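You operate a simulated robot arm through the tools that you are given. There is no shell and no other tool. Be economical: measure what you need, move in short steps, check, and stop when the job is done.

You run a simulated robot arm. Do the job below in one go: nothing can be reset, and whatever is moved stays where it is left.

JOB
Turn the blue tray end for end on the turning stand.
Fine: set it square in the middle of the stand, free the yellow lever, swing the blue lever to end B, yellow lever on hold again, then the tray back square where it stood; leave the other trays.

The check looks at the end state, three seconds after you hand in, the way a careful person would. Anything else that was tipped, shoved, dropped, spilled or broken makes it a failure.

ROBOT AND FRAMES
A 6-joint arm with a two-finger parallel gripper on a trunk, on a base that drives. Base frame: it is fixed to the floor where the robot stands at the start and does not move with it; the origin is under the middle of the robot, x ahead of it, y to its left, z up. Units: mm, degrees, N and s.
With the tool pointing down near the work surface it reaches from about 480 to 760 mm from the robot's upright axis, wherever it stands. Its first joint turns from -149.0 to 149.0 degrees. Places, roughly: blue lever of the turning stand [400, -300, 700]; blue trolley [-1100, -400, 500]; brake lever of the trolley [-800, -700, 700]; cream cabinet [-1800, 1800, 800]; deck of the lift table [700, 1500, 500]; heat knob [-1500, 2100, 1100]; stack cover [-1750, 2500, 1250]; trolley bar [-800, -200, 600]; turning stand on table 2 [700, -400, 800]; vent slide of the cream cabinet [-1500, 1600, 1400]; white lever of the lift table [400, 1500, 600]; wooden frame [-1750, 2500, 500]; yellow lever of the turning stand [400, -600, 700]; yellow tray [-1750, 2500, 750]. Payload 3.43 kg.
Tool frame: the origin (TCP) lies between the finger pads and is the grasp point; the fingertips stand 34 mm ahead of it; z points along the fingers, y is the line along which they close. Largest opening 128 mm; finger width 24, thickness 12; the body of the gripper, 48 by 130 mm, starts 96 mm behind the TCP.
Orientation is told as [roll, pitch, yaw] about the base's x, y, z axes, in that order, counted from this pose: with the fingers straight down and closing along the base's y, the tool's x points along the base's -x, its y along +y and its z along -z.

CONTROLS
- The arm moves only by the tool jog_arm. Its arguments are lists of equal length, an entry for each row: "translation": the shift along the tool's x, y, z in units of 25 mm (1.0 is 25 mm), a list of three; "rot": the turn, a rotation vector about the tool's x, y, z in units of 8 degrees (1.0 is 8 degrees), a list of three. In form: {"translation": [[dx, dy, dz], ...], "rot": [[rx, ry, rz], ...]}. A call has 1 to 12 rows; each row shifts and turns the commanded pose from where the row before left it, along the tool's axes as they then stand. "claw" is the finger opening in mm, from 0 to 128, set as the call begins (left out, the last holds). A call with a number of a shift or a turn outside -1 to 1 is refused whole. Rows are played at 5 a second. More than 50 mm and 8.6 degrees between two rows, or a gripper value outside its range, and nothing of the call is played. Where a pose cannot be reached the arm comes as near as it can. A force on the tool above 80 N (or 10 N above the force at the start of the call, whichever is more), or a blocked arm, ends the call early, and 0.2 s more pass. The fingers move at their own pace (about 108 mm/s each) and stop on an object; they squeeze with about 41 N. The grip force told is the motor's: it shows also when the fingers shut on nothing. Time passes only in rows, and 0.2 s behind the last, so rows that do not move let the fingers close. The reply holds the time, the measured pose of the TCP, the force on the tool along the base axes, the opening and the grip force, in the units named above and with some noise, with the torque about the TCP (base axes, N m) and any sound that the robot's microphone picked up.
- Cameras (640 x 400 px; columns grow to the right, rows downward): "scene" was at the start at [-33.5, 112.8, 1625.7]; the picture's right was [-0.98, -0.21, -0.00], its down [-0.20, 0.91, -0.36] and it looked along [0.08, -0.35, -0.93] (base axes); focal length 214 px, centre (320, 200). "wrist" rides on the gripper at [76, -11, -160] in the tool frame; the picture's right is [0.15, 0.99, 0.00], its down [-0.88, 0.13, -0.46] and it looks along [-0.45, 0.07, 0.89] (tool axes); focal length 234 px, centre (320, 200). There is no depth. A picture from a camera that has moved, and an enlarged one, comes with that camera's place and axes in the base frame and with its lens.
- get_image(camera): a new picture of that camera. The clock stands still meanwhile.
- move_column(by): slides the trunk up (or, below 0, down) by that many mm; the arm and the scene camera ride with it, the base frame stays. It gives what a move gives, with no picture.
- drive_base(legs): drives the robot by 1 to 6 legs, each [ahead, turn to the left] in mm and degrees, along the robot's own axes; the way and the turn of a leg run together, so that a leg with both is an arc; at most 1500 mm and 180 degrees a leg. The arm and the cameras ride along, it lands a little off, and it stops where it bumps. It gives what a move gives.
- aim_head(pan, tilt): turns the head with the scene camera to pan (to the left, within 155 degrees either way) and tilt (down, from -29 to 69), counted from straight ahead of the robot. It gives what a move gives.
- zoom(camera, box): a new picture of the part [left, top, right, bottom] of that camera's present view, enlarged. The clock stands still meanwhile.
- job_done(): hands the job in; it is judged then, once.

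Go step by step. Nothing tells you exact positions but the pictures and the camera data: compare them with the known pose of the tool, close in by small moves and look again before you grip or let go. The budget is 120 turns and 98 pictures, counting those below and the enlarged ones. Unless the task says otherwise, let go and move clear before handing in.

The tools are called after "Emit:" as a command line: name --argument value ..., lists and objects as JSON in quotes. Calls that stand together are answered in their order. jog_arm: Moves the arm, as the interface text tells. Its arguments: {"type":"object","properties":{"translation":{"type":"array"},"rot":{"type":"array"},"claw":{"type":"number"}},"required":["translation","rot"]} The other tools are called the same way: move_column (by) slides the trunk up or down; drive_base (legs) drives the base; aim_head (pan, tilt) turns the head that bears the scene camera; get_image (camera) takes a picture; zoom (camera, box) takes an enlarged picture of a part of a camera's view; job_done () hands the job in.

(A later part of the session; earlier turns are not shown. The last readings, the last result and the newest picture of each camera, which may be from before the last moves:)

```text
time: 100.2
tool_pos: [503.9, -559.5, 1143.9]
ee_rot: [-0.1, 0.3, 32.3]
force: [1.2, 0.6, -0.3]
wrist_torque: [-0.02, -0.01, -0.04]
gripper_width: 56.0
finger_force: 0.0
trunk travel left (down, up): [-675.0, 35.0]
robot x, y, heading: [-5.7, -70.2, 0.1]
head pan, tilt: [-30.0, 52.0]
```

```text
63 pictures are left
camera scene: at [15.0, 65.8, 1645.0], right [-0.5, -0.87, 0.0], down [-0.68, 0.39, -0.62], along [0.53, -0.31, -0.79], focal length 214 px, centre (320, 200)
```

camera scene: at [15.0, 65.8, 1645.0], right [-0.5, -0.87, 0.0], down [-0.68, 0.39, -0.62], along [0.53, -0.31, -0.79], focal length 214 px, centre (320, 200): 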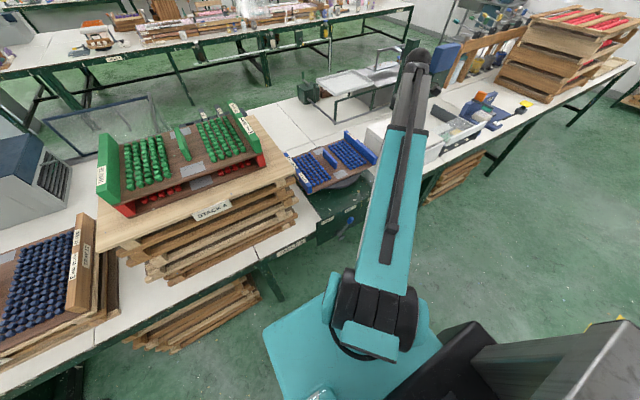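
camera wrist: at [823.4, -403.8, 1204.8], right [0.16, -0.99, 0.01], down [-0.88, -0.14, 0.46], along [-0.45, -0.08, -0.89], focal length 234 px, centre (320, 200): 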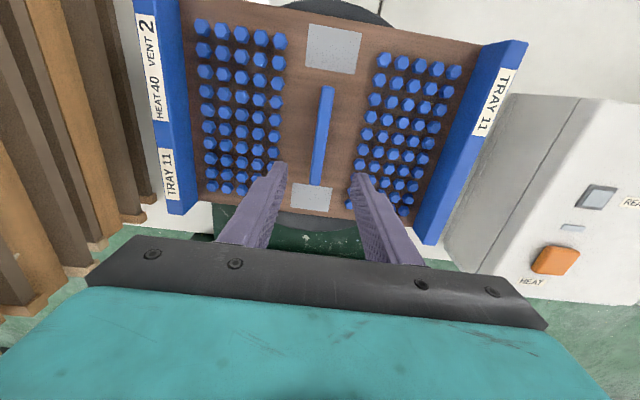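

The tray sits on the disc. I'll bring the wrist camera close to the levers.

Emit:
jog_arm --translation '[[0, 0, 0], [0, 0, 0], [0, 0, 0], [0, 0, 0], [1, 0.4, 0], [1, 0.4, 0], [1, 0.4, 0], [1, 0.4, 0.5], [1, 0.4, 1], [0.92, 0.4, 1], [0, 0.4, 1], [0, 0.4, 1]]' --rot '[[0, 0, 1], [0, 0, 1], [0, 0, 1], [0, 0, 1], [0, 0, 0], [0, 0, 0], [0, 0, 0], [0, 0, 0], [0, 0, 0], [0, 0, 0], [0, 0, 0], [0, 0, 0]]' --claw 0

Emit:
zoom --camera "scene" --box '[250, 110, 410, 260]'

Emit:
get_image --camera "wrist"

```text
time: 102.8
tool_pos: [356.3, -481.6, 1031.7]
ee_rot: [-0.1, 0.3, 0.3]
force: [-1.1, -0.4, -0.4]
wrist_torque: [0.0, 0.03, 0.0]
gripper_width: 0.0
finger_force: 33.5
trunk travel left (down, up): [-675.0, 35.0]
robot x, y, heading: [-4.9, -68.5, 0.1]
head pan, tilt: [-30.0, 52.0]
```

```text
2.67 times, centred on (330, 185) of scene
camera zoom: at [15.0, 65.8, 1645.0], right [-0.5, -0.87, 0.0], down [-0.68, 0.39, -0.62], along [0.53, -0.31, -0.79], focal length 572 px, centre (293, 240)
```

zoom: 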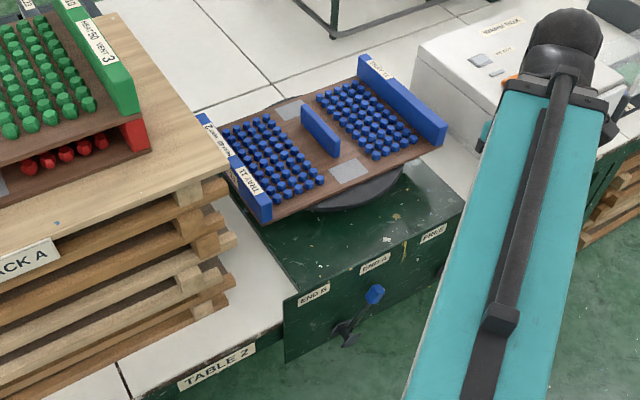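

```text
61 pictures are left
camera wrist: at [281.3, -491.8, 1192.2], right [-0.15, 0.99, 0.0], down [0.88, 0.14, 0.45], along [0.45, 0.07, -0.89], focal length 234 px, centre (320, 200)
```

wrist: 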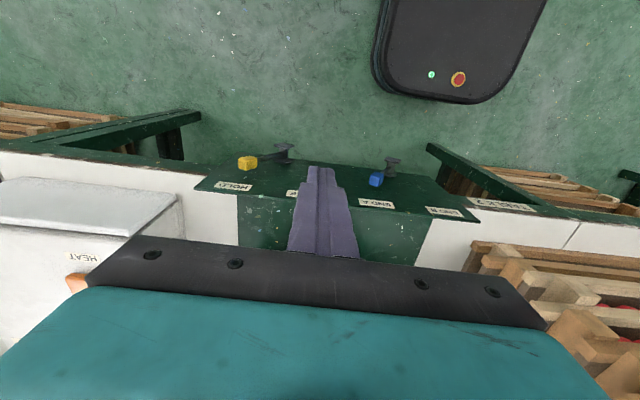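

The lever axes stand out from the panel and the levers swing over the top. Blue knob is at about (440,-350,742), yellow at about (445,-613,741). I'll lower the column for a closer look.

Emit:
move_column --by -180

Emit:
get_image --camera "wrist"

```text
time: 104.8
tool_pos: [355.5, -481.7, 852.0]
ee_rot: [-0.1, 0.3, 0.3]
force: [1.7, 0.0, -0.3]
wrist_torque: [0.02, -0.02, 0.02]
gripper_width: 0.1
finger_force: 32.7
trunk travel left (down, up): [-495.0, 215.0]
robot x, y, heading: [-1.4, -68.2, -0.0]
head pan, tilt: [-30.0, 52.0]
```

```text
60 pictures are left
camera wrist: at [281.3, -492.0, 1012.5], right [-0.15, 0.99, 0.0], down [0.88, 0.14, 0.45], along [0.45, 0.07, -0.89], focal length 234 px, centre (320, 200)
```

wrist: 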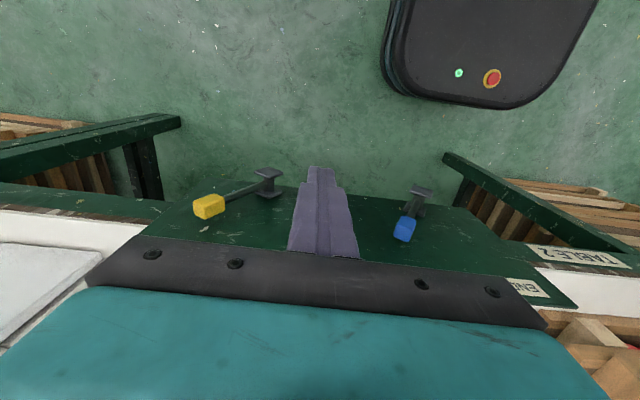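

Positions are confirmed. I'll move the closed fingers to the outer side of the yellow knob, above it first.

Emit:
jog_arm --translation '[[0, -1, 0], [0, -1, 0], [0, -1, 0], [0, -1, 0], [0, -1, 0], [0, -1, 0], [-0.85, -0.95, 0], [-0.85, 0, 0], [-0.85, 0, 0], [-0.9, 0, 0]]' --rot '[[0, 0, 0], [0, 0, 0], [0, 0, 0], [0, 0, 0], [0, 0, 0], [0, 0, 0], [0, 0, 0], [0, 0, 0], [0, 0, 0], [0, 0, 0]]'

Emit:
get_image --camera "wrist"

```text
time: 107.0
tool_pos: [442.8, -654.9, 851.9]
ee_rot: [-0.1, 0.4, 0.2]
force: [0.3, -0.1, 0.1]
wrist_torque: [-0.03, 0.03, -0.03]
gripper_width: 0.2
finger_force: 33.2
trunk travel left (down, up): [-495.0, 215.0]
robot x, y, heading: [-1.5, -66.5, -0.2]
head pan, tilt: [-30.0, 52.0]
```

```text
59 pictures are left
camera wrist: at [368.3, -665.8, 1012.6], right [-0.15, 0.99, 0.0], down [0.88, 0.13, 0.45], along [0.45, 0.07, -0.89], focal length 234 px, centre (320, 200)
```

wrist: 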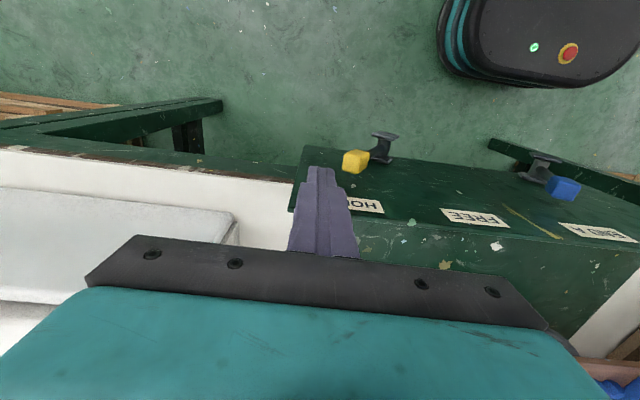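

I'll lower the fingertips beside the knob.

Emit:
jog_arm --translation '[[0, 0, 1], [0, 0, 1], [0, 0, 1], [0, 0, 0.3]]' --rot '[[0, 0, 0], [0, 0, 0], [0, 0, 0], [0, 0, 0]]'

Emit:
get_image --camera "wrist"

```text
time: 108.0
tool_pos: [441.5, -655.1, 769.3]
ee_rot: [-0.1, 0.3, 0.2]
force: [-0.4, 0.1, 0.2]
wrist_torque: [0.01, -0.01, 0.0]
gripper_width: 0.0
finger_force: 33.1
trunk travel left (down, up): [-495.0, 215.0]
robot x, y, heading: [-1.1, -65.3, 0.1]
head pan, tilt: [-30.0, 52.0]
```

```text
58 pictures are left
camera wrist: at [367.4, -665.1, 929.4], right [-0.15, 0.99, 0.0], down [0.88, 0.14, 0.45], along [0.45, 0.07, -0.89], focal length 234 px, centre (320, 200)
```

wrist: 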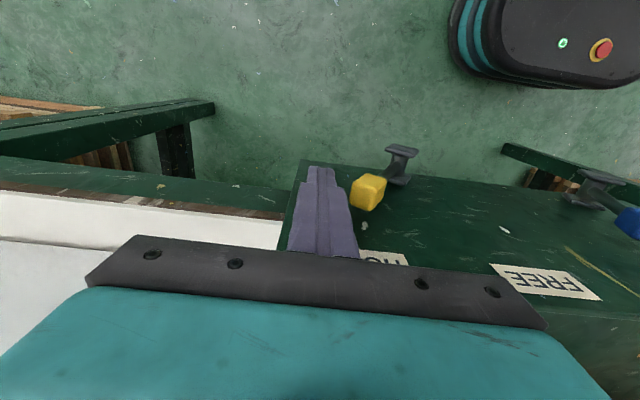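

The fingertips stand beside the yellow knob. I'll push it along +y towards FREE.

Emit:
jog_arm --translation '[[0, 0.4, 0], [0, 0.4, 0], [0, 0.4, 0], [0, 0.4, 0], [0, 0.4, 0], [0, 0.4, 0], [0, 0.4, 0], [0, 0.4, 0], [0, 0.4, 0], [0, 0.4, 0], [0, 0.4, 0]]' --rot '[[0, 0, 0], [0, 0, 0], [0, 0, 0], [0, 0, 0], [0, 0, 0], [0, 0, 0], [0, 0, 0], [0, 0, 0], [0, 0, 0], [0, 0, 0], [0, 0, 0]]'

Emit:
get_image --camera "wrist"

```text
time: 110.4
tool_pos: [442.3, -543.9, 769.9]
ee_rot: [-0.1, 0.3, 0.2]
force: [0.2, -0.2, -0.5]
wrist_torque: [0.01, 0.0, 0.0]
gripper_width: 0.0
finger_force: 32.7
trunk travel left (down, up): [-495.0, 215.0]
robot x, y, heading: [-5.6, -72.7, 0.4]
head pan, tilt: [-30.0, 52.0]
```

```text
57 pictures are left
camera wrist: at [366.7, -555.1, 929.9], right [-0.15, 0.99, 0.0], down [0.88, 0.13, 0.45], along [0.45, 0.07, -0.89], focal length 234 px, centre (320, 200)
```

wrist: 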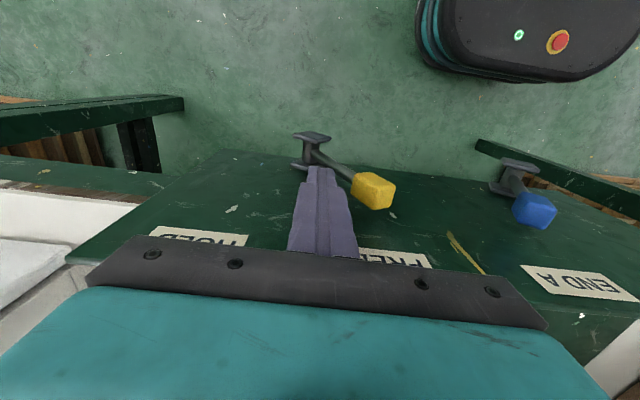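

The yellow knob is now over at FREE (y≈-495, symmetric). Now go over it to the inner side of the blue knob.

Emit:
jog_arm --translation '[[0, -0.3, -0.5], [0, 0, -1], [0, 0, -1], [0, 1, -0.5], [0, 1, 0], [0, 1, 0], [0, 1, 0], [0, 1, 0], [0, 1, 0], [0, 0.42, 0]]' --rot '[[0, 0, 0], [0, 0, 0], [0, 0, 0], [0, 0, 0], [0, 0, 0], [0, 0, 0], [0, 0, 0], [0, 0, 0], [0, 0, 0], [0, 0, 0]]'

Emit:
jog_arm --translation '[[0, 0, 1], [0, 0, 1], [0, 0, 1]]' --rot '[[0, 0, 0], [0, 0, 0], [0, 0, 0]]'

Emit:
get_image --camera "wrist"

```text
time: 112.6
tool_pos: [446.6, -396.5, 845.1]
ee_rot: [-0.1, 0.4, 0.2]
force: [0.6, 0.5, -0.1]
wrist_torque: [0.01, -0.01, 0.01]
gripper_width: 0.0
finger_force: 33.1
out of reach, approached as far as the arm can: row 10
trunk travel left (down, up): [-495.0, 215.0]
robot x, y, heading: [-2.6, -66.0, 0.2]
head pan, tilt: [-30.0, 52.0]
```

```text
time: 113.4
tool_pos: [449.9, -400.1, 770.3]
ee_rot: [0.0, 0.3, 0.3]
force: [-0.1, -0.1, -0.1]
wrist_torque: [0.01, -0.01, -0.01]
gripper_width: 0.2
finger_force: 33.3
out of reach, approached as far as the arm can: row 2
trunk travel left (down, up): [-495.0, 215.0]
robot x, y, heading: [-2.5, -71.4, 0.2]
head pan, tilt: [-30.0, 52.0]
```

```text
56 pictures are left
camera wrist: at [375.2, -409.7, 929.9], right [-0.15, 0.99, 0.0], down [0.88, 0.13, 0.45], along [0.44, 0.07, -0.89], focal length 234 px, centre (320, 200)
```

wrist: 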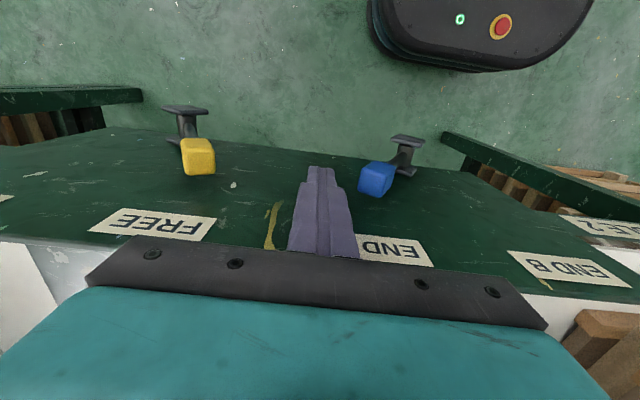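

The arm's inner reach limits me here. I'll raise the tool, shift the base about 170 mm back-left, and come in again.

Emit:
jog_arm --translation '[[0, 0, -1], [0, 0, -1], [0, 0, -1], [0, 0, -1]]' --rot '[[0, 0, 0], [0, 0, 0], [0, 0, 0], [0, 0, 0]]'

Emit:
drive_base --legs '[[0, -70.4], [-170, 0], [0, 70.4]]'

```text
time: 114.4
tool_pos: [450.2, -398.7, 870.7]
ee_rot: [-0.1, 0.5, 0.3]
force: [-0.3, -0.7, 0.2]
wrist_torque: [0.0, -0.01, -0.02]
gripper_width: 0.0
finger_force: 32.9
trunk travel left (down, up): [-495.0, 215.0]
robot x, y, heading: [-4.7, -68.5, 0.2]
head pan, tilt: [-30.0, 52.0]
```

```text
time: 124.4
tool_pos: [392.7, -239.1, 869.0]
ee_rot: [0.0, 0.5, 0.2]
force: [0.5, 0.0, 0.4]
wrist_torque: [-0.02, 0.03, 0.01]
gripper_width: 0.4
finger_force: 32.9
trunk travel left (down, up): [-495.0, 215.0]
robot x, y, heading: [-63.7, 103.4, 0.0]
head pan, tilt: [-30.0, 52.0]
```

Emit:
jog_arm --translation '[[0, -1, 0], [0, -1, 0], [0, -1, 0], [0, -1, 0], [0, -1, 0], [-0.7, -1, 0], [-0.7, -0.32, 0], [-0.77, 0, 0], [0, 0, 1], [0, 0, 1], [0, 0, 1], [0, 0, 1]]' --rot '[[0, 0, 0], [0, 0, 0], [0, 0, 0], [0, 0, 0], [0, 0, 0], [0, 0, 0], [0, 0, 0], [0, 0, 0], [0, 0, 0], [0, 0, 0], [0, 0, 0], [0, 0, 0]]'

Emit:
get_image --camera "wrist"

```text
time: 127.0
tool_pos: [446.2, -398.0, 771.0]
ee_rot: [0.0, 0.3, 0.2]
force: [0.6, -0.7, 0.1]
wrist_torque: [0.0, 0.0, 0.0]
gripper_width: 0.0
finger_force: 32.6
trunk travel left (down, up): [-495.0, 215.0]
robot x, y, heading: [-61.0, 99.4, -0.0]
head pan, tilt: [-30.0, 52.0]
```

```text
55 pictures are left
camera wrist: at [371.5, -407.1, 930.3], right [-0.15, 0.99, 0.0], down [0.88, 0.13, 0.45], along [0.45, 0.07, -0.89], focal length 234 px, centre (320, 200)
```

wrist: 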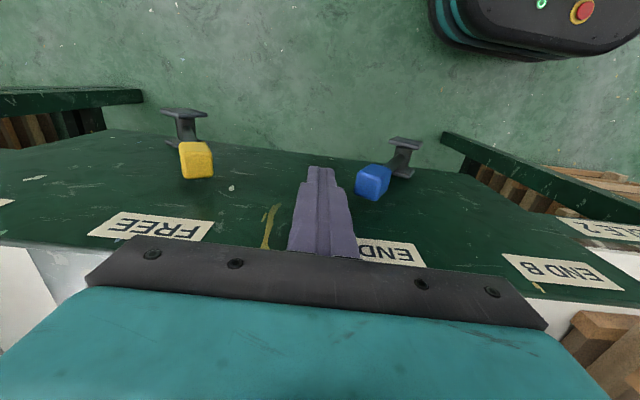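

I'll straddle the blue knob with slightly open fingers, so it can't snap over fast and fling the tray.

Emit:
jog_arm --translation '[[0, 0, -1], [0, 0, -1], [0, 0, -1], [0, 1, 0], [0, 0.92, 0], [0, 0, 1], [0, 0, 0.6]]' --rot '[[0, 0, 0], [0, 0, 0], [0, 0, 0], [0, 0, 0], [0, 0, 0], [0, 0, 0], [0, 0, 0]]' --claw 58

Emit:
get_image --camera "wrist"

```text
time: 128.6
tool_pos: [446.9, -348.9, 803.1]
ee_rot: [-0.1, 0.2, 0.2]
force: [-0.5, -0.3, -0.4]
wrist_torque: [0.0, 0.02, -0.03]
gripper_width: 58.3
finger_force: 0.1
trunk travel left (down, up): [-495.0, 215.0]
robot x, y, heading: [-61.4, 100.5, 0.1]
head pan, tilt: [-30.0, 52.0]
```

```text
54 pictures are left
camera wrist: at [372.1, -359.1, 964.2], right [-0.15, 0.99, 0.0], down [0.88, 0.13, 0.45], along [0.45, 0.07, -0.89], focal length 234 px, centre (320, 200)
```

wrist: 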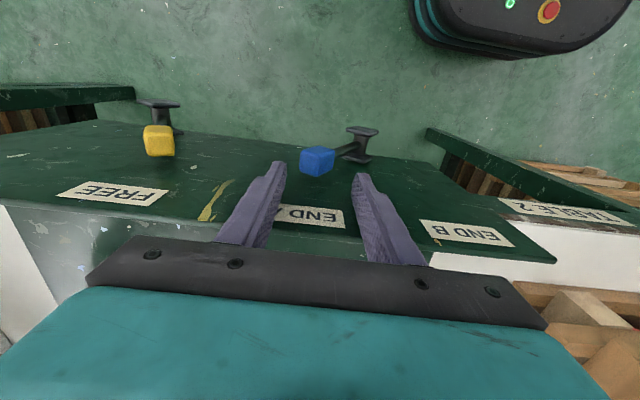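

Emit:
jog_arm --translation '[[0, 0, 0.7], [0, 0, 0.6], [0, 0.3, 0], [0, 0.3, 0], [0, 0.2, 0], [0, 0.2, 0], [0, 0.2, 0], [0, 0.2, 0], [0, 0.2, 0], [0, 0.2, 0], [0, 0.2, 0], [0, 0.2, 0]]' --rot '[[0, 0, 0], [0, 0, 0], [0, 0, 0], [0, 0, 0], [0, 0, 0], [0, 0, 0], [0, 0, 0], [0, 0, 0], [0, 0, 0], [0, 0, 0], [0, 0, 0], [0, 0, 0]]'

Emit:
get_image --camera "wrist"

Emit:
get_image --camera "scene"

```text
time: 131.2
tool_pos: [445.9, -294.2, 772.6]
ee_rot: [-0.1, 0.5, 0.3]
force: [0.5, -0.2, 0.0]
wrist_torque: [0.0, 0.0, 0.04]
gripper_width: 58.1
finger_force: 0.1
trunk travel left (down, up): [-495.0, 215.0]
robot x, y, heading: [-56.9, 100.6, 0.1]
head pan, tilt: [-30.0, 52.0]
```

```text
53 pictures are left
camera wrist: at [370.8, -303.8, 932.1], right [-0.15, 0.99, 0.0], down [0.88, 0.13, 0.45], along [0.45, 0.07, -0.89], focal length 234 px, centre (320, 200)
```

wrist: 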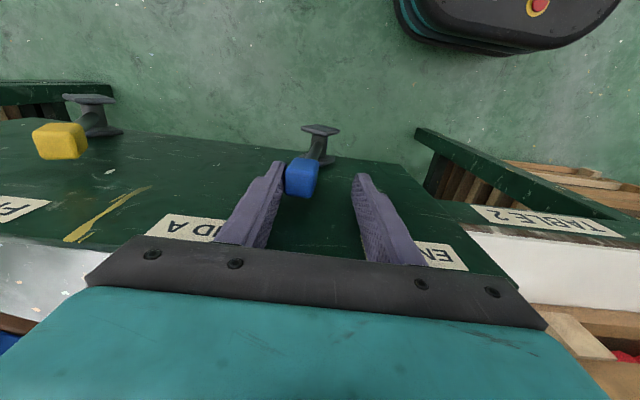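

```text
52 pictures are left
camera scene: at [-40.8, 234.3, 1464.9], right [-0.5, -0.86, 0.0], down [-0.68, 0.4, -0.62], along [0.53, -0.31, -0.79], focal length 214 px, centre (320, 200)
```

scene: 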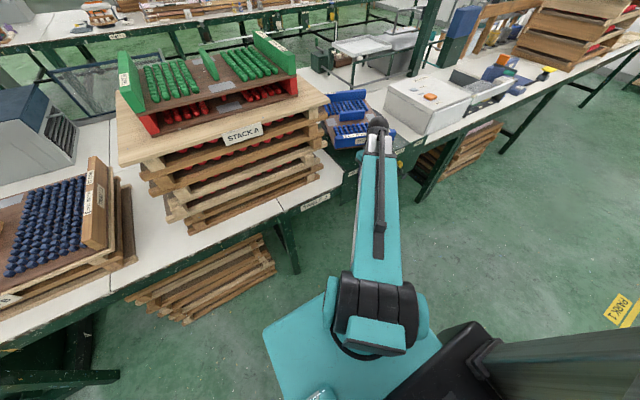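

The tray is halfway round and stable. I'll continue to END B.

Emit:
jog_arm --translation '[[0, 0.2, 0], [0, 0.2, 0], [0, 0.2, 0], [0, 0.2, 0], [0, 0.2, 0], [0, 0.2, 0], [0, 0.2, 0], [0, 0.2, 0], [0, 0.2, 0], [0, 0.2, 0], [0, 0, 0]]' --rot '[[0, 0, 0], [0, 0, 0], [0, 0, 0], [0, 0, 0], [0, 0, 0], [0, 0, 0], [0, 0, 0], [0, 0, 0], [0, 0, 0], [0, 0, 0], [0, 0, 0]]'

Emit:
get_image --camera "wrist"

Emit:
zoom --camera "scene" --box '[280, 60, 440, 200]'

```text
time: 133.6
tool_pos: [446.1, -243.6, 771.7]
ee_rot: [-0.1, 0.2, 0.1]
force: [-0.1, 0.3, 0.1]
wrist_torque: [-0.01, -0.04, -0.06]
gripper_width: 58.4
finger_force: 0.1
trunk travel left (down, up): [-495.0, 215.0]
robot x, y, heading: [-62.0, 99.2, -0.2]
head pan, tilt: [-30.0, 52.0]
```

```text
51 pictures are left
camera wrist: at [370.9, -253.8, 931.7], right [-0.15, 0.99, 0.0], down [0.88, 0.13, 0.45], along [0.45, 0.07, -0.89], focal length 234 px, centre (320, 200)
```

wrist: 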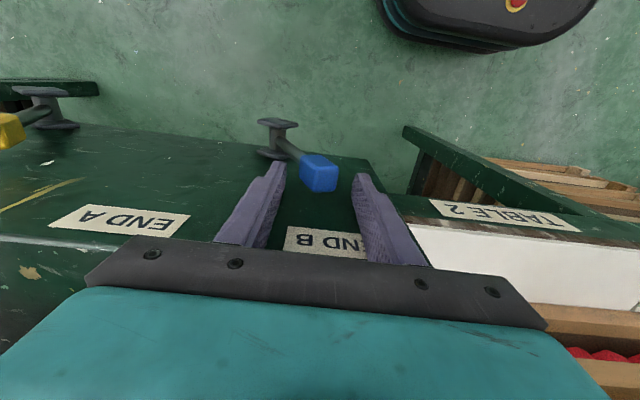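

```text
2.86 times, centred on (360, 130) of scene
camera zoom: at [-40.8, 234.2, 1465.0], right [-0.5, -0.86, 0.0], down [-0.68, 0.4, -0.62], along [0.53, -0.31, -0.79], focal length 613 px, centre (206, 400)
```

zoom: 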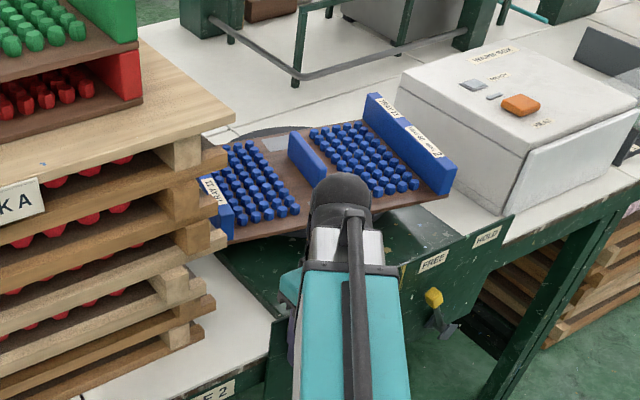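

Blue is at END B and the tray has turned. Now lift off, pull back, and return the base so that the yellow lever is in reach.

Emit:
jog_arm --translation '[[0, 0, -1], [0, 0, -1], [0, 0, -1], [0, 0, -1], [1, -0.5, 0], [1, -0.5, 0], [1, -0.5, 0], [0, -0.5, 0]]' --rot '[[0, 0, 0], [0, 0, 0], [0, 0, 0], [0, 0, 0], [0, 0, 0], [0, 0, 0], [0, 0, 0], [0, 0, 0]]'

Emit:
drive_base --legs '[[0, -70.4], [170, 0], [0, 70.4]]'

Emit:
get_image --camera "wrist"

```text
time: 135.4
tool_pos: [372.0, -294.1, 870.6]
ee_rot: [-0.1, 0.3, 0.2]
force: [0.7, -0.4, -0.2]
wrist_torque: [0.04, -0.01, 0.01]
gripper_width: 58.1
finger_force: 0.0
trunk travel left (down, up): [-495.0, 215.0]
robot x, y, heading: [-57.2, 94.7, -0.4]
head pan, tilt: [-30.0, 52.0]
```

```text
time: 145.3
tool_pos: [431.4, -453.2, 871.5]
ee_rot: [-0.1, 0.3, 0.2]
force: [-0.4, 0.1, 0.0]
wrist_torque: [0.02, 0.0, -0.01]
gripper_width: 58.2
finger_force: 0.1
trunk travel left (down, up): [-495.0, 215.0]
robot x, y, heading: [-4.3, -47.2, -0.3]
head pan, tilt: [-30.0, 52.0]
```

```text
49 pictures are left
camera wrist: at [355.2, -463.2, 1032.0], right [-0.15, 0.99, 0.0], down [0.88, 0.14, 0.45], along [0.44, 0.07, -0.89], focal length 234 px, centre (320, 200)
```

wrist: 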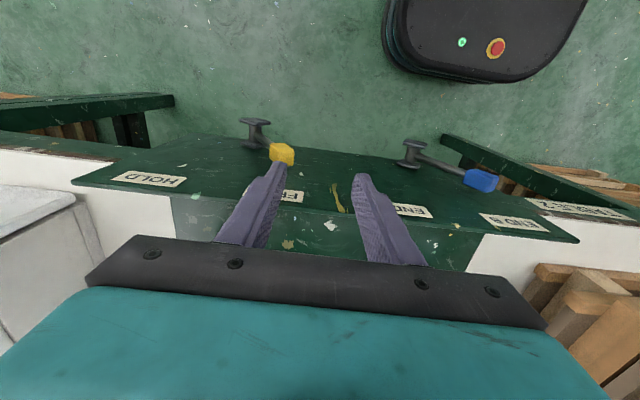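

Close the fingers, come down on the inner side of the yellow knob, and push it back to HOLD.

Emit:
jog_arm --translation '[[-0.5, 0.15, 0], [0, 0, 0], [0, 0, 1], [0, 0, 1], [0, 0, 1], [0, 0, 1]]' --rot '[[0, 0, 0], [0, 0, 0], [0, 0, 0], [0, 0, 0], [0, 0, 0], [0, 0, 0]]' --claw 0

Emit:
jog_arm --translation '[[0, -0.4, 0], [0, -0.4, 0], [0, -0.4, 0], [0, -0.4, 0], [0, -0.4, 0], [0, -0.4, 0], [0, -0.4, 0], [0, -0.4, 0], [0, -0.4, 0], [0, -0.4, 0], [0, -0.4, 0], [0, -0.4, 0]]' --rot '[[0, 0, 0], [0, 0, 0], [0, 0, 0], [0, 0, 0], [0, 0, 0], [0, 0, 0], [0, 0, 0], [0, 0, 0], [0, 0, 0], [0, 0, 0], [0, 0, 0], [0, 0, 0]]'

Emit:
get_image --camera "wrist"

```text
time: 146.7
tool_pos: [440.9, -450.9, 771.7]
ee_rot: [-0.1, 0.3, 0.3]
force: [0.3, 0.0, 0.0]
wrist_torque: [0.0, 0.0, 0.02]
gripper_width: 0.0
finger_force: 32.7
trunk travel left (down, up): [-495.0, 215.0]
robot x, y, heading: [-1.4, -48.3, -0.3]
head pan, tilt: [-30.0, 52.0]
```

```text
time: 149.3
tool_pos: [443.1, -569.3, 772.1]
ee_rot: [-0.1, 0.4, 0.3]
force: [0.6, -0.5, -0.2]
wrist_torque: [-0.02, 0.03, 0.01]
gripper_width: 0.1
finger_force: 33.6
trunk travel left (down, up): [-495.0, 215.0]
robot x, y, heading: [-2.6, -50.2, -0.2]
head pan, tilt: [-30.0, 52.0]
```

```text
48 pictures are left
camera wrist: at [367.6, -579.9, 932.2], right [-0.15, 0.99, 0.0], down [0.88, 0.14, 0.45], along [0.45, 0.07, -0.89], focal length 234 px, centre (320, 200)
```

wrist: 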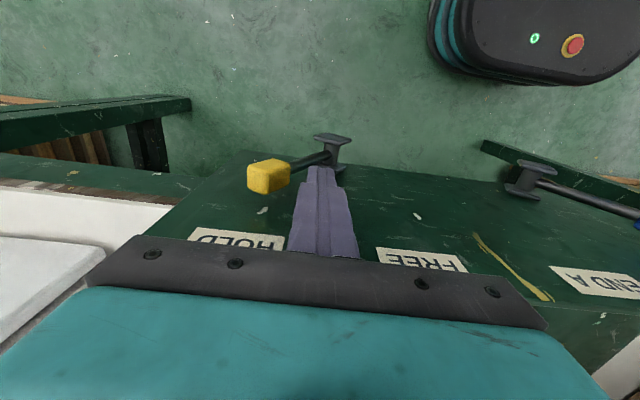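

Yellow is back on HOLD (y≈-613, as at the start). Next, raise the arm and column and go back to fetch the tray.

Emit:
jog_arm --translation '[[0, 0.2, -0.5], [0, 0, -1], [0, 0, -1], [0, 0, -1], [0, 0, -1], [0, 0, -1], [0, 0, -1], [0, 0, -1], [0, 0, -1]]' --rot '[[0, 0, 0], [0, 0, 0], [0, 0, 0], [0, 0, 0], [0, 0, 0], [0, 0, 0], [0, 0, 0], [0, 0, 0], [0, 0, 0]]'

Emit:
move_column --by 180

Emit:
drive_base --legs '[[0, -83], [570, 0], [0, 144]]'

Emit:
jog_arm --translation '[[0, 0, 0], [0, 0, 0], [0, 0, 0], [0, 0, 0], [0, 0, 0], [0, 0, 0], [0, 0, 0], [0, 0, 0], [0, 0, 0], [0, 0, 0], [0, 0, 0], [0, 0, 0]]' --rot '[[0, 0, -1], [0, 0, -1], [0, 0, -1], [0, 0, -1], [0, 0, -1], [0, 0, -1], [0, 0, -1], [0, 0, -1], [0, 0, -1], [0, 0, -1], [0, 0, -1], [0, 0, -1]]' --claw 56

```text
time: 151.3
tool_pos: [443.7, -563.9, 984.5]
ee_rot: [-0.1, 0.5, 0.2]
force: [-0.3, -0.1, 0.4]
wrist_torque: [0.01, -0.02, -0.05]
gripper_width: 0.0
finger_force: 33.1
trunk travel left (down, up): [-495.0, 215.0]
robot x, y, heading: [-4.1, -50.2, -0.2]
head pan, tilt: [-30.0, 52.0]
```

```text
time: 153.3
tool_pos: [443.7, -562.5, 1164.3]
ee_rot: [0.0, 0.3, 0.3]
force: [-0.2, -0.5, -0.1]
wrist_torque: [0.01, 0.01, 0.0]
gripper_width: 0.1
finger_force: 32.8
trunk travel left (down, up): [-675.0, 35.0]
robot x, y, heading: [-4.5, -50.4, -0.4]
head pan, tilt: [-30.0, 52.0]
```

```text
time: 170.0
tool_pos: [730.4, -468.5, 1164.5]
ee_rot: [-0.1, 0.3, 61.5]
force: [0.4, 1.0, -0.6]
wrist_torque: [-0.02, -0.03, -0.01]
gripper_width: 0.1
finger_force: 33.4
trunk travel left (down, up): [-675.0, 35.0]
robot x, y, heading: [14.8, -587.6, 60.7]
head pan, tilt: [-30.0, 52.0]
```

```text
time: 172.6
tool_pos: [730.5, -468.9, 1164.5]
ee_rot: [0.4, 0.1, 157.5]
force: [0.2, 0.0, -0.1]
wrist_torque: [-0.02, -0.02, 0.0]
gripper_width: 56.2
finger_force: 0.1
trunk travel left (down, up): [-675.0, 35.0]
robot x, y, heading: [16.9, -588.0, 60.3]
head pan, tilt: [-30.0, 52.0]
```

The base landed a little short; I'll move 50 mm nearer and finish turning the tool.

Emit:
drive_base --legs '[[0, -60], [55, 0], [0, 61]]'

Emit:
jog_arm --translation '[[0, 0, 0], [0, 0, 0], [0, 0, 0]]' --rot '[[0, 0, -1], [0, 0, -1], [0, 0, -0.7]]'

Emit:
get_image --camera "wrist"

```text
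time: 180.9
tool_pos: [783.3, -451.0, 1165.1]
ee_rot: [0.3, 0.1, 158.5]
force: [0.3, -0.2, 0.1]
wrist_torque: [-0.05, -0.01, -0.01]
gripper_width: 56.4
finger_force: 0.0
trunk travel left (down, up): [-675.0, 35.0]
robot x, y, heading: [70.4, -583.1, 61.6]
head pan, tilt: [-30.0, 52.0]
```

```text
time: 181.7
tool_pos: [782.5, -450.1, 1164.3]
ee_rot: [0.4, 0.0, 179.9]
force: [0.1, 0.4, -0.4]
wrist_torque: [-0.01, -0.03, -0.02]
gripper_width: 56.1
finger_force: 0.0
trunk travel left (down, up): [-675.0, 35.0]
robot x, y, heading: [70.7, -582.8, 61.6]
head pan, tilt: [-30.0, 52.0]
```

```text
47 pictures are left
camera wrist: at [858.4, -436.6, 1324.4], right [0.15, -0.99, 0.01], down [-0.88, -0.13, 0.46], along [-0.45, -0.07, -0.89], focal length 234 px, centre (320, 200)
```

wrist: 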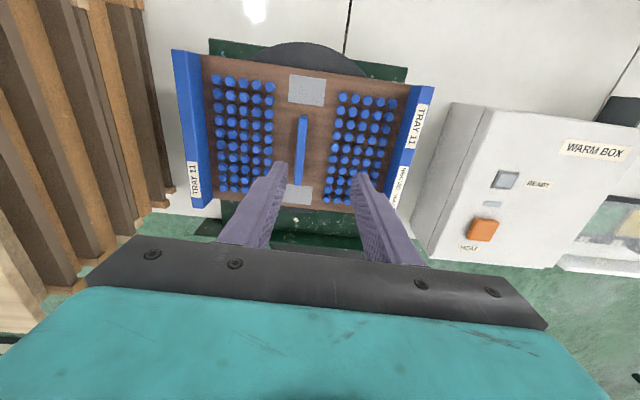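

The tray has been turned (HEAT label now at the other end), fin centre near (735,-417). I'll move over it and look again lower.

Emit:
jog_arm --translation '[[-0.94, -0.64, 0], [-0.94, -0.64, 0], [0, 0, 1], [0, 0, 1], [0, 0, 1], [0, 0, 1], [0, 0, 1], [0, 0, 1], [0, 0, 1], [0, 0, 1]]' --rot '[[0, 0, 0], [0, 0, 0], [0, 0, 0], [0, 0, 0], [0, 0, 0], [0, 0, 0], [0, 0, 0], [0, 0, 0], [0, 0, 0], [0, 0, 0]]'

Emit:
get_image --camera "wrist"

```text
time: 183.9
tool_pos: [735.6, -420.9, 964.8]
ee_rot: [0.4, 0.0, -179.8]
force: [0.6, -0.7, -0.6]
wrist_torque: [-0.01, 0.04, -0.02]
gripper_width: 56.0
finger_force: 0.0
trunk travel left (down, up): [-675.0, 35.0]
robot x, y, heading: [70.9, -582.3, 61.8]
head pan, tilt: [-30.0, 52.0]
```

```text
46 pictures are left
camera wrist: at [810.7, -406.9, 1124.2], right [0.15, -0.99, 0.01], down [-0.88, -0.13, 0.46], along [-0.45, -0.07, -0.89], focal length 234 px, centre (320, 200)
```

wrist: 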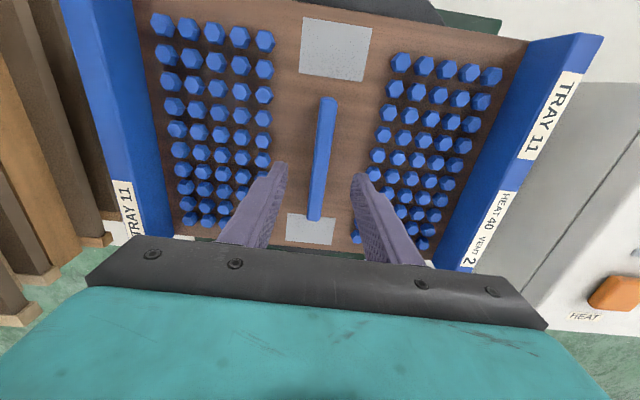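

I'll make small corrections (x −4, yaw +1.3°), then descend around the fin and look.

Emit:
jog_arm --translation '[[-0.16, 0, 0], [0, 0, 1], [0, 0, 1], [0, 0, 0.7]]' --rot '[[0, 0, -0.17], [0, 0, 0], [0, 0, 0], [0, 0, 0]]'

Emit:
get_image --camera "wrist"

```text
time: 184.9
tool_pos: [731.8, -421.0, 895.7]
ee_rot: [0.4, 0.0, -178.4]
force: [-0.4, 0.0, 0.5]
wrist_torque: [-0.04, -0.03, 0.0]
gripper_width: 56.3
finger_force: 0.0
trunk travel left (down, up): [-675.0, 35.0]
robot x, y, heading: [71.1, -584.4, 61.7]
head pan, tilt: [-30.0, 52.0]
```

```text
45 pictures are left
camera wrist: at [807.1, -405.8, 1056.4], right [0.17, -0.98, 0.01], down [-0.88, -0.15, 0.46], along [-0.45, -0.08, -0.89], focal length 234 px, centre (320, 200)
```

wrist: 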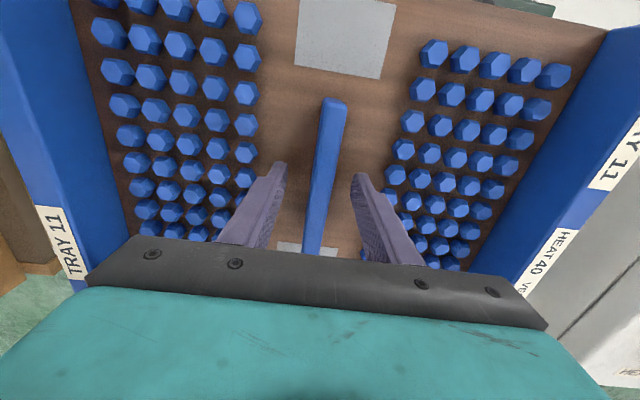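

Aligned to within a degree; rotate a touch more, go down 7 mm and grip.

Emit:
jog_arm --translation '[[0, -0.04, 0.12], [0, 0, 0.12]]' --rot '[[0, 0, -0.1], [0, 0, 0]]'

Emit:
jog_arm --translation '[[0, 0, 0], [0, 0, 0], [0, 0, 0], [0, 0, 0]]' --rot '[[0, 0, 0], [0, 0, 0], [0, 0, 0], [0, 0, 0]]' --claw 0

Emit:
jog_arm --translation '[[0, 0, -0.2], [0, 0, -0.4], [0, 0, -0.6], [0, 0, -0.8], [0, 0, -1], [0, 0, -1], [0, 0, -1], [0, 0, -1]]' --rot '[[0, 0, 0], [0, 0, 0], [0, 0, 0], [0, 0, 0], [0, 0, 0], [0, 0, 0], [0, 0, 0], [0, 0, 0]]'

Emit:
get_image --camera "wrist"

```text
time: 185.5
tool_pos: [731.3, -419.7, 891.5]
ee_rot: [0.4, 0.0, -177.6]
force: [0.5, -0.2, 0.2]
wrist_torque: [0.0, 0.01, 0.01]
gripper_width: 56.1
finger_force: 0.1
trunk travel left (down, up): [-675.0, 35.0]
robot x, y, heading: [68.9, -586.1, 61.6]
head pan, tilt: [-30.0, 52.0]
```

```text
time: 186.5
tool_pos: [732.8, -420.7, 891.6]
ee_rot: [0.3, -0.1, -177.7]
force: [7.3, -1.8, 2.5]
wrist_torque: [1.29, 0.17, -0.84]
gripper_width: 15.9
finger_force: 41.3
trunk travel left (down, up): [-675.0, 35.0]
robot x, y, heading: [72.2, -585.6, 61.6]
head pan, tilt: [-30.0, 52.0]
```

```text
time: 188.3
tool_pos: [731.7, -418.9, 1042.1]
ee_rot: [0.4, -0.1, -177.7]
force: [-0.6, 0.1, -9.8]
wrist_torque: [0.0, 0.02, 0.01]
gripper_width: 15.8
finger_force: 40.9
trunk travel left (down, up): [-675.0, 35.0]
robot x, y, heading: [73.1, -585.3, 61.8]
head pan, tilt: [-30.0, 52.0]
```

```text
44 pictures are left
camera wrist: at [807.2, -402.2, 1200.5], right [0.19, -0.98, 0.01], down [-0.87, -0.16, 0.46], along [-0.45, -0.09, -0.89], focal length 234 px, centre (320, 200)
```

wrist: 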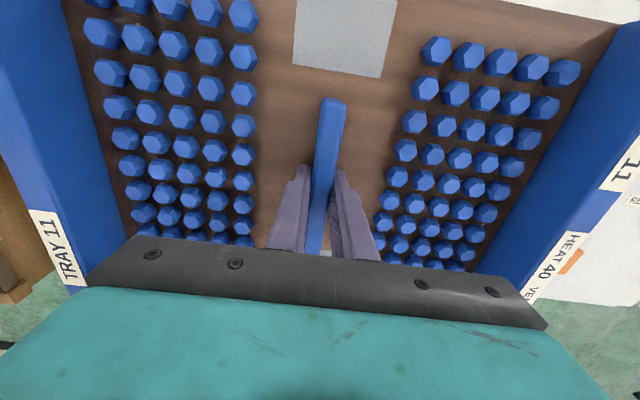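

The tray is gripped again. I'll raise it and drive back the way I came, to the trolley.

Emit:
jog_arm --translation '[[0, 0, -1], [0, 0, -1], [0, 0, -1], [0, 0, -1]]' --rot '[[0, 0, 0], [0, 0, 0], [0, 0, 0], [0, 0, 0]]'

Emit:
drive_base --legs '[[0, -97.7], [-580, 0]]'

Emit:
aim_head --pan -125 --tilt 45

Emit:
get_image --camera "scene"

```text
time: 189.3
tool_pos: [731.5, -418.8, 1141.3]
ee_rot: [0.4, -0.1, -177.6]
force: [-0.5, -0.2, -9.4]
wrist_torque: [0.0, -0.01, 0.0]
gripper_width: 15.9
finger_force: 41.4
trunk travel left (down, up): [-675.0, 35.0]
robot x, y, heading: [71.3, -585.4, 61.8]
head pan, tilt: [-30.0, 52.0]
```

```text
time: 198.7
tool_pos: [-319.5, -920.8, 1141.8]
ee_rot: [0.3, -0.1, 85.3]
force: [-0.8, 0.6, -8.1]
wrist_torque: [0.03, -0.02, 0.01]
gripper_width: 15.9
finger_force: 40.9
trunk travel left (down, up): [-675.0, 35.0]
robot x, y, heading: [-410.9, -263.8, -35.8]
head pan, tilt: [-30.0, 52.0]
```

```text
time: 200.4
tool_pos: [-320.7, -922.4, 1140.8]
ee_rot: [0.4, -0.1, 85.3]
force: [-0.7, -0.2, -8.2]
wrist_torque: [0.01, -0.01, 0.0]
gripper_width: 15.7
finger_force: 40.3
trunk travel left (down, up): [-675.0, 35.0]
robot x, y, heading: [-413.4, -265.4, -35.8]
head pan, tilt: [-125.0, 45.0]
```

```text
43 pictures are left
camera scene: at [-427.9, -126.5, 1654.6], right [-0.33, 0.94, 0.0], down [0.67, 0.23, -0.71], along [-0.67, -0.23, -0.71], focal length 214 px, centre (320, 200)
```

scene: 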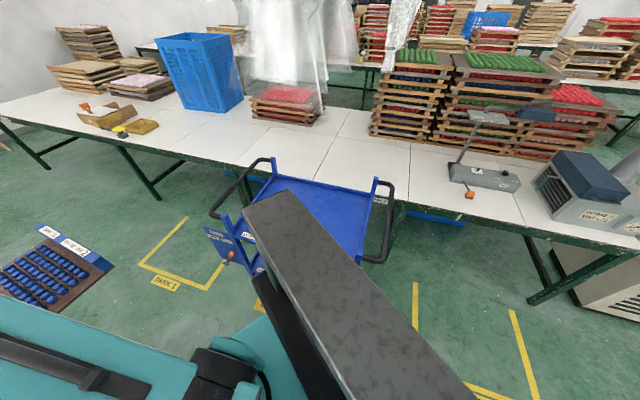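

The trolley deck is empty and clear. I'll back a bit more and swing the tray over it.

Emit:
drive_base --legs '[[-58, 0], [0, -83]]'

Emit:
aim_head --pan -40 --tilt 45

Emit:
get_image --camera "wrist"

Emit:
get_image --camera "scene"

```text
time: 203.1
tool_pos: [-567.6, -889.0, 1140.1]
ee_rot: [0.4, -0.2, 67.8]
force: [-0.7, -0.8, -9.1]
wrist_torque: [-0.02, -0.05, -0.01]
gripper_width: 15.7
finger_force: 41.0
trunk travel left (down, up): [-675.0, 35.0]
robot x, y, heading: [-461.8, -239.2, -50.5]
head pan, tilt: [-125.0, 45.0]
stopped in leg 2: the robot was blocked; the commanded pose is now the measured one
```

```text
time: 204.7
tool_pos: [-567.6, -888.3, 1140.7]
ee_rot: [0.4, -0.2, 67.7]
force: [0.7, 0.0, -8.4]
wrist_torque: [0.02, 0.0, 0.0]
gripper_width: 15.8
finger_force: 40.6
trunk travel left (down, up): [-675.0, 35.0]
robot x, y, heading: [-466.1, -236.7, -50.9]
head pan, tilt: [-40.0, 45.0]
```

```text
42 pictures are left
camera wrist: at [-585.6, -963.3, 1300.1], right [-0.97, 0.24, 0.01], down [0.22, 0.86, 0.46], along [0.11, 0.45, -0.89], focal length 234 px, centre (320, 200)
```

wrist: 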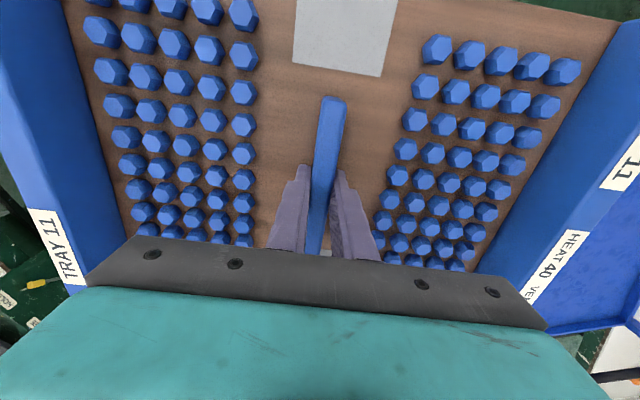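

```text
41 pictures are left
camera scene: at [-361.7, -176.9, 1654.6], right [-1.0, 0.02, 0.0], down [0.01, 0.71, -0.71], along [-0.01, -0.71, -0.71], focal length 214 px, centre (320, 200)
```

scene: 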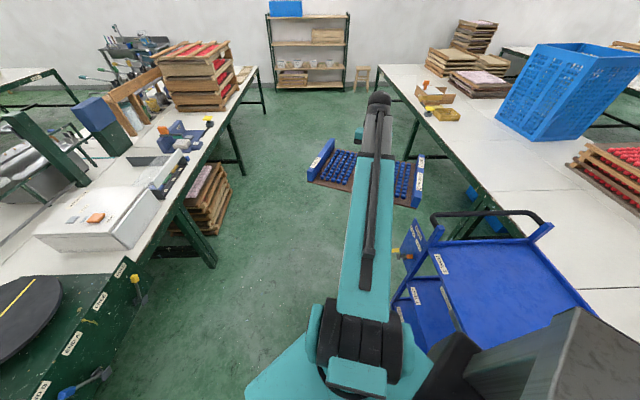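

My base's rear touched the trolley while turning. I'll drive forward away from it, then check whether the trolley moved.

Emit:
drive_base --legs '[[0, 14], [150, 0], [0, -83]]'

Emit:
get_image --camera "scene"

```text
time: 212.2
tool_pos: [-987.5, -461.1, 1141.2]
ee_rot: [0.3, -0.2, -1.7]
force: [1.2, 0.6, -8.8]
wrist_torque: [-0.05, 0.01, 0.01]
gripper_width: 15.8
finger_force: 41.0
trunk travel left (down, up): [-675.0, 35.0]
robot x, y, heading: [-377.6, -310.3, -120.5]
head pan, tilt: [-40.0, 45.0]
```

```text
40 pictures are left
camera scene: at [-287.2, -381.6, 1654.5], right [-0.34, 0.94, 0.0], down [0.67, 0.24, -0.71], along [-0.67, -0.24, -0.71], focal length 214 px, centre (320, 200)
```

scene: 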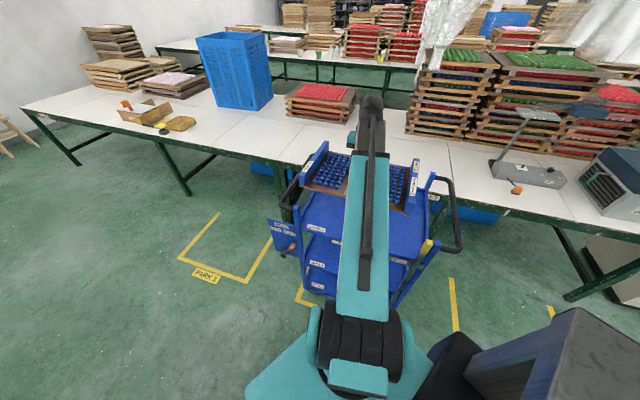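

Emit:
zoom --camera "scene" --box '[250, 140, 480, 310]'

Emit:
get_image --camera "wrist"

```text
2.35 times, centred on (365, 225) of scene
camera zoom: at [-287.2, -381.6, 1654.5], right [-0.34, 0.94, 0.0], down [0.67, 0.24, -0.71], along [-0.67, -0.24, -0.71], focal length 505 px, centre (214, 141)
```

zoom: 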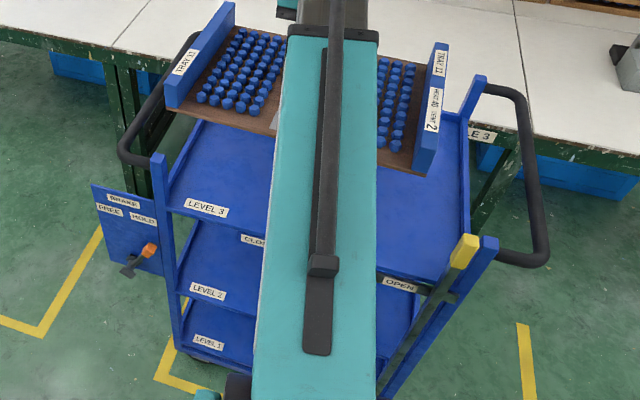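

```text
38 pictures are left
camera wrist: at [-1066.0, -470.2, 1300.8], right [-0.12, 0.99, 0.01], down [0.88, 0.1, 0.46], along [0.45, 0.06, -0.89], focal length 234 px, centre (320, 200)
```

wrist: 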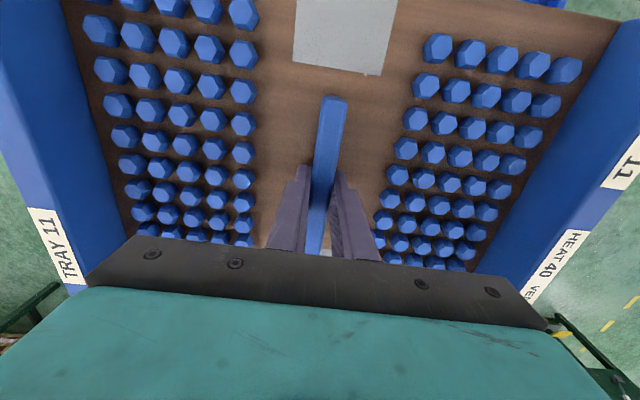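

The trolley's posts are at (-854,-121) and (-847,-691), the same as at first, so it hasn't moved. I'll reposition the base for a comfortable reach, keeping its rear away from the trolley.

Emit:
drive_base --legs '[[0, 30.5], [-90, 0], [0, -90], [80, 0], [0, 63.4]]'

```text
time: 225.1
tool_pos: [-1060.0, -406.8, 1141.0]
ee_rot: [0.4, -0.1, 1.5]
force: [0.7, -0.4, -9.0]
wrist_torque: [0.03, -0.01, -0.01]
gripper_width: 16.1
finger_force: 40.9
trunk travel left (down, up): [-675.0, 35.0]
robot x, y, heading: [-461.1, -219.5, -117.2]
head pan, tilt: [-40.0, 45.0]
```

I'll move the tray to its old spot, TCP (-1088,-422) at yaw 2.2°, and lower.

Emit:
jog_arm --translation '[[0.55, -0.29, 0], [0.55, -0.29, 0], [0, 0, 1], [0, 0, 1], [0, 0, 1], [0, 0, 1], [0, 0, 1], [0, 0, 1], [0, 0, 1]]' --rot '[[0, 0, -0.09], [0, 0, 0], [0, 0, 0], [0, 0, 0], [0, 0, 0], [0, 0, 0], [0, 0, 0], [0, 0, 0], [0, 0, 0]]'

Emit:
get_image --camera "wrist"

Emit:
get_image --camera "scene"

```text
time: 227.1
tool_pos: [-1086.9, -420.8, 965.4]
ee_rot: [0.4, -0.2, 2.3]
force: [-0.6, 0.7, -7.9]
wrist_torque: [0.01, -0.04, 0.01]
gripper_width: 15.6
finger_force: 41.2
trunk travel left (down, up): [-675.0, 35.0]
robot x, y, heading: [-459.9, -218.3, -117.3]
head pan, tilt: [-40.0, 45.0]
```

```text
37 pictures are left
camera wrist: at [-1163.3, -434.3, 1124.4], right [-0.19, 0.98, 0.01], down [0.87, 0.16, 0.46], along [0.45, 0.09, -0.89], focal length 234 px, centre (320, 200)
```

wrist: 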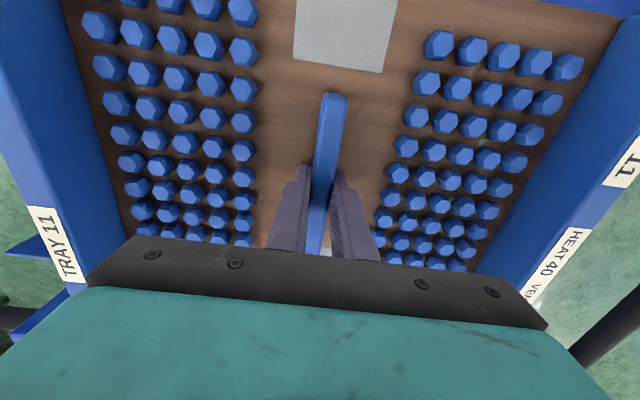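

```text
36 pictures are left
camera scene: at [-364.9, -287.3, 1654.6], right [-0.39, 0.92, 0.0], down [0.65, 0.27, -0.71], along [-0.65, -0.27, -0.71], focal length 214 px, centre (320, 200)
```

scene: 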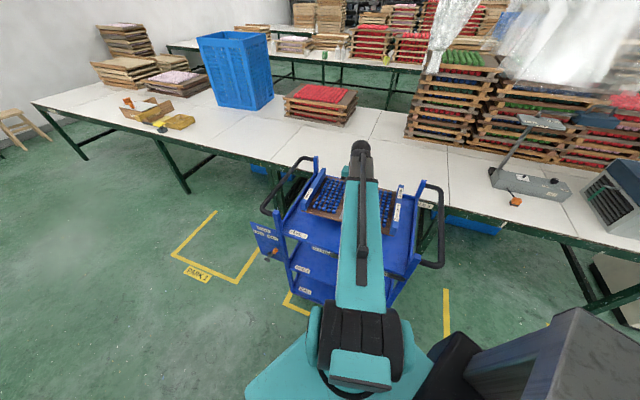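

The tray hangs true. I'll lower the rest, slowly at the end.

Emit:
jog_arm --translation '[[-0.05, -0.04, 1], [0, 0, 1], [0, 0, 0.7], [0, 0, 0.3], [0, 0, 0.15], [0, 0, 0]]' --rot '[[0, 0, 0], [0, 0, 0], [0, 0, 0], [0, 0, 0], [0, 0, 0], [0, 0, 0]]'

Emit:
zoom --camera "scene" --box '[250, 140, 460, 310]'

```text
time: 228.5
tool_pos: [-1083.9, -420.4, 886.8]
ee_rot: [0.3, 0.0, 2.3]
force: [-1.1, -0.4, -5.1]
wrist_torque: [-0.94, 0.01, -0.11]
gripper_width: 16.0
finger_force: 40.8
trunk travel left (down, up): [-675.0, 35.0]
robot x, y, heading: [-462.2, -221.7, -117.4]
head pan, tilt: [-40.0, 45.0]
```

```text
2.35 times, centred on (355, 225) of scene
camera zoom: at [-364.4, -287.0, 1654.6], right [-0.39, 0.92, 0.0], down [0.65, 0.27, -0.71], along [-0.65, -0.27, -0.71], focal length 505 px, centre (238, 141)
```

zoom: 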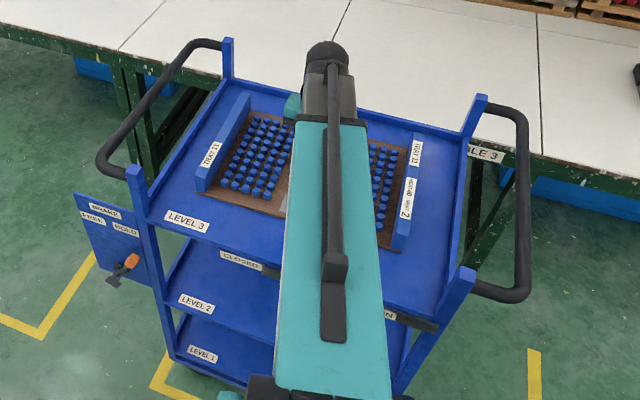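

Contact is starting (grasp was ~4 mm higher this time). A few mm more, then release.

Emit:
jog_arm --translation '[[0, 0, 0.1], [0, 0, 0.08], [0, 0, 0]]' --rot '[[0, 0, 0], [0, 0, 0], [0, 0, 0]]'

```text
time: 229.3
tool_pos: [-1084.9, -420.5, 886.4]
ee_rot: [0.2, 0.2, 2.2]
force: [-7.3, -3.9, 34.9]
wrist_torque: [-1.81, 0.11, -0.06]
gripper_width: 16.2
finger_force: 40.8
trunk travel left (down, up): [-675.0, 35.0]
robot x, y, heading: [-457.1, -220.3, -117.1]
head pan, tilt: [-40.0, 45.0]
```

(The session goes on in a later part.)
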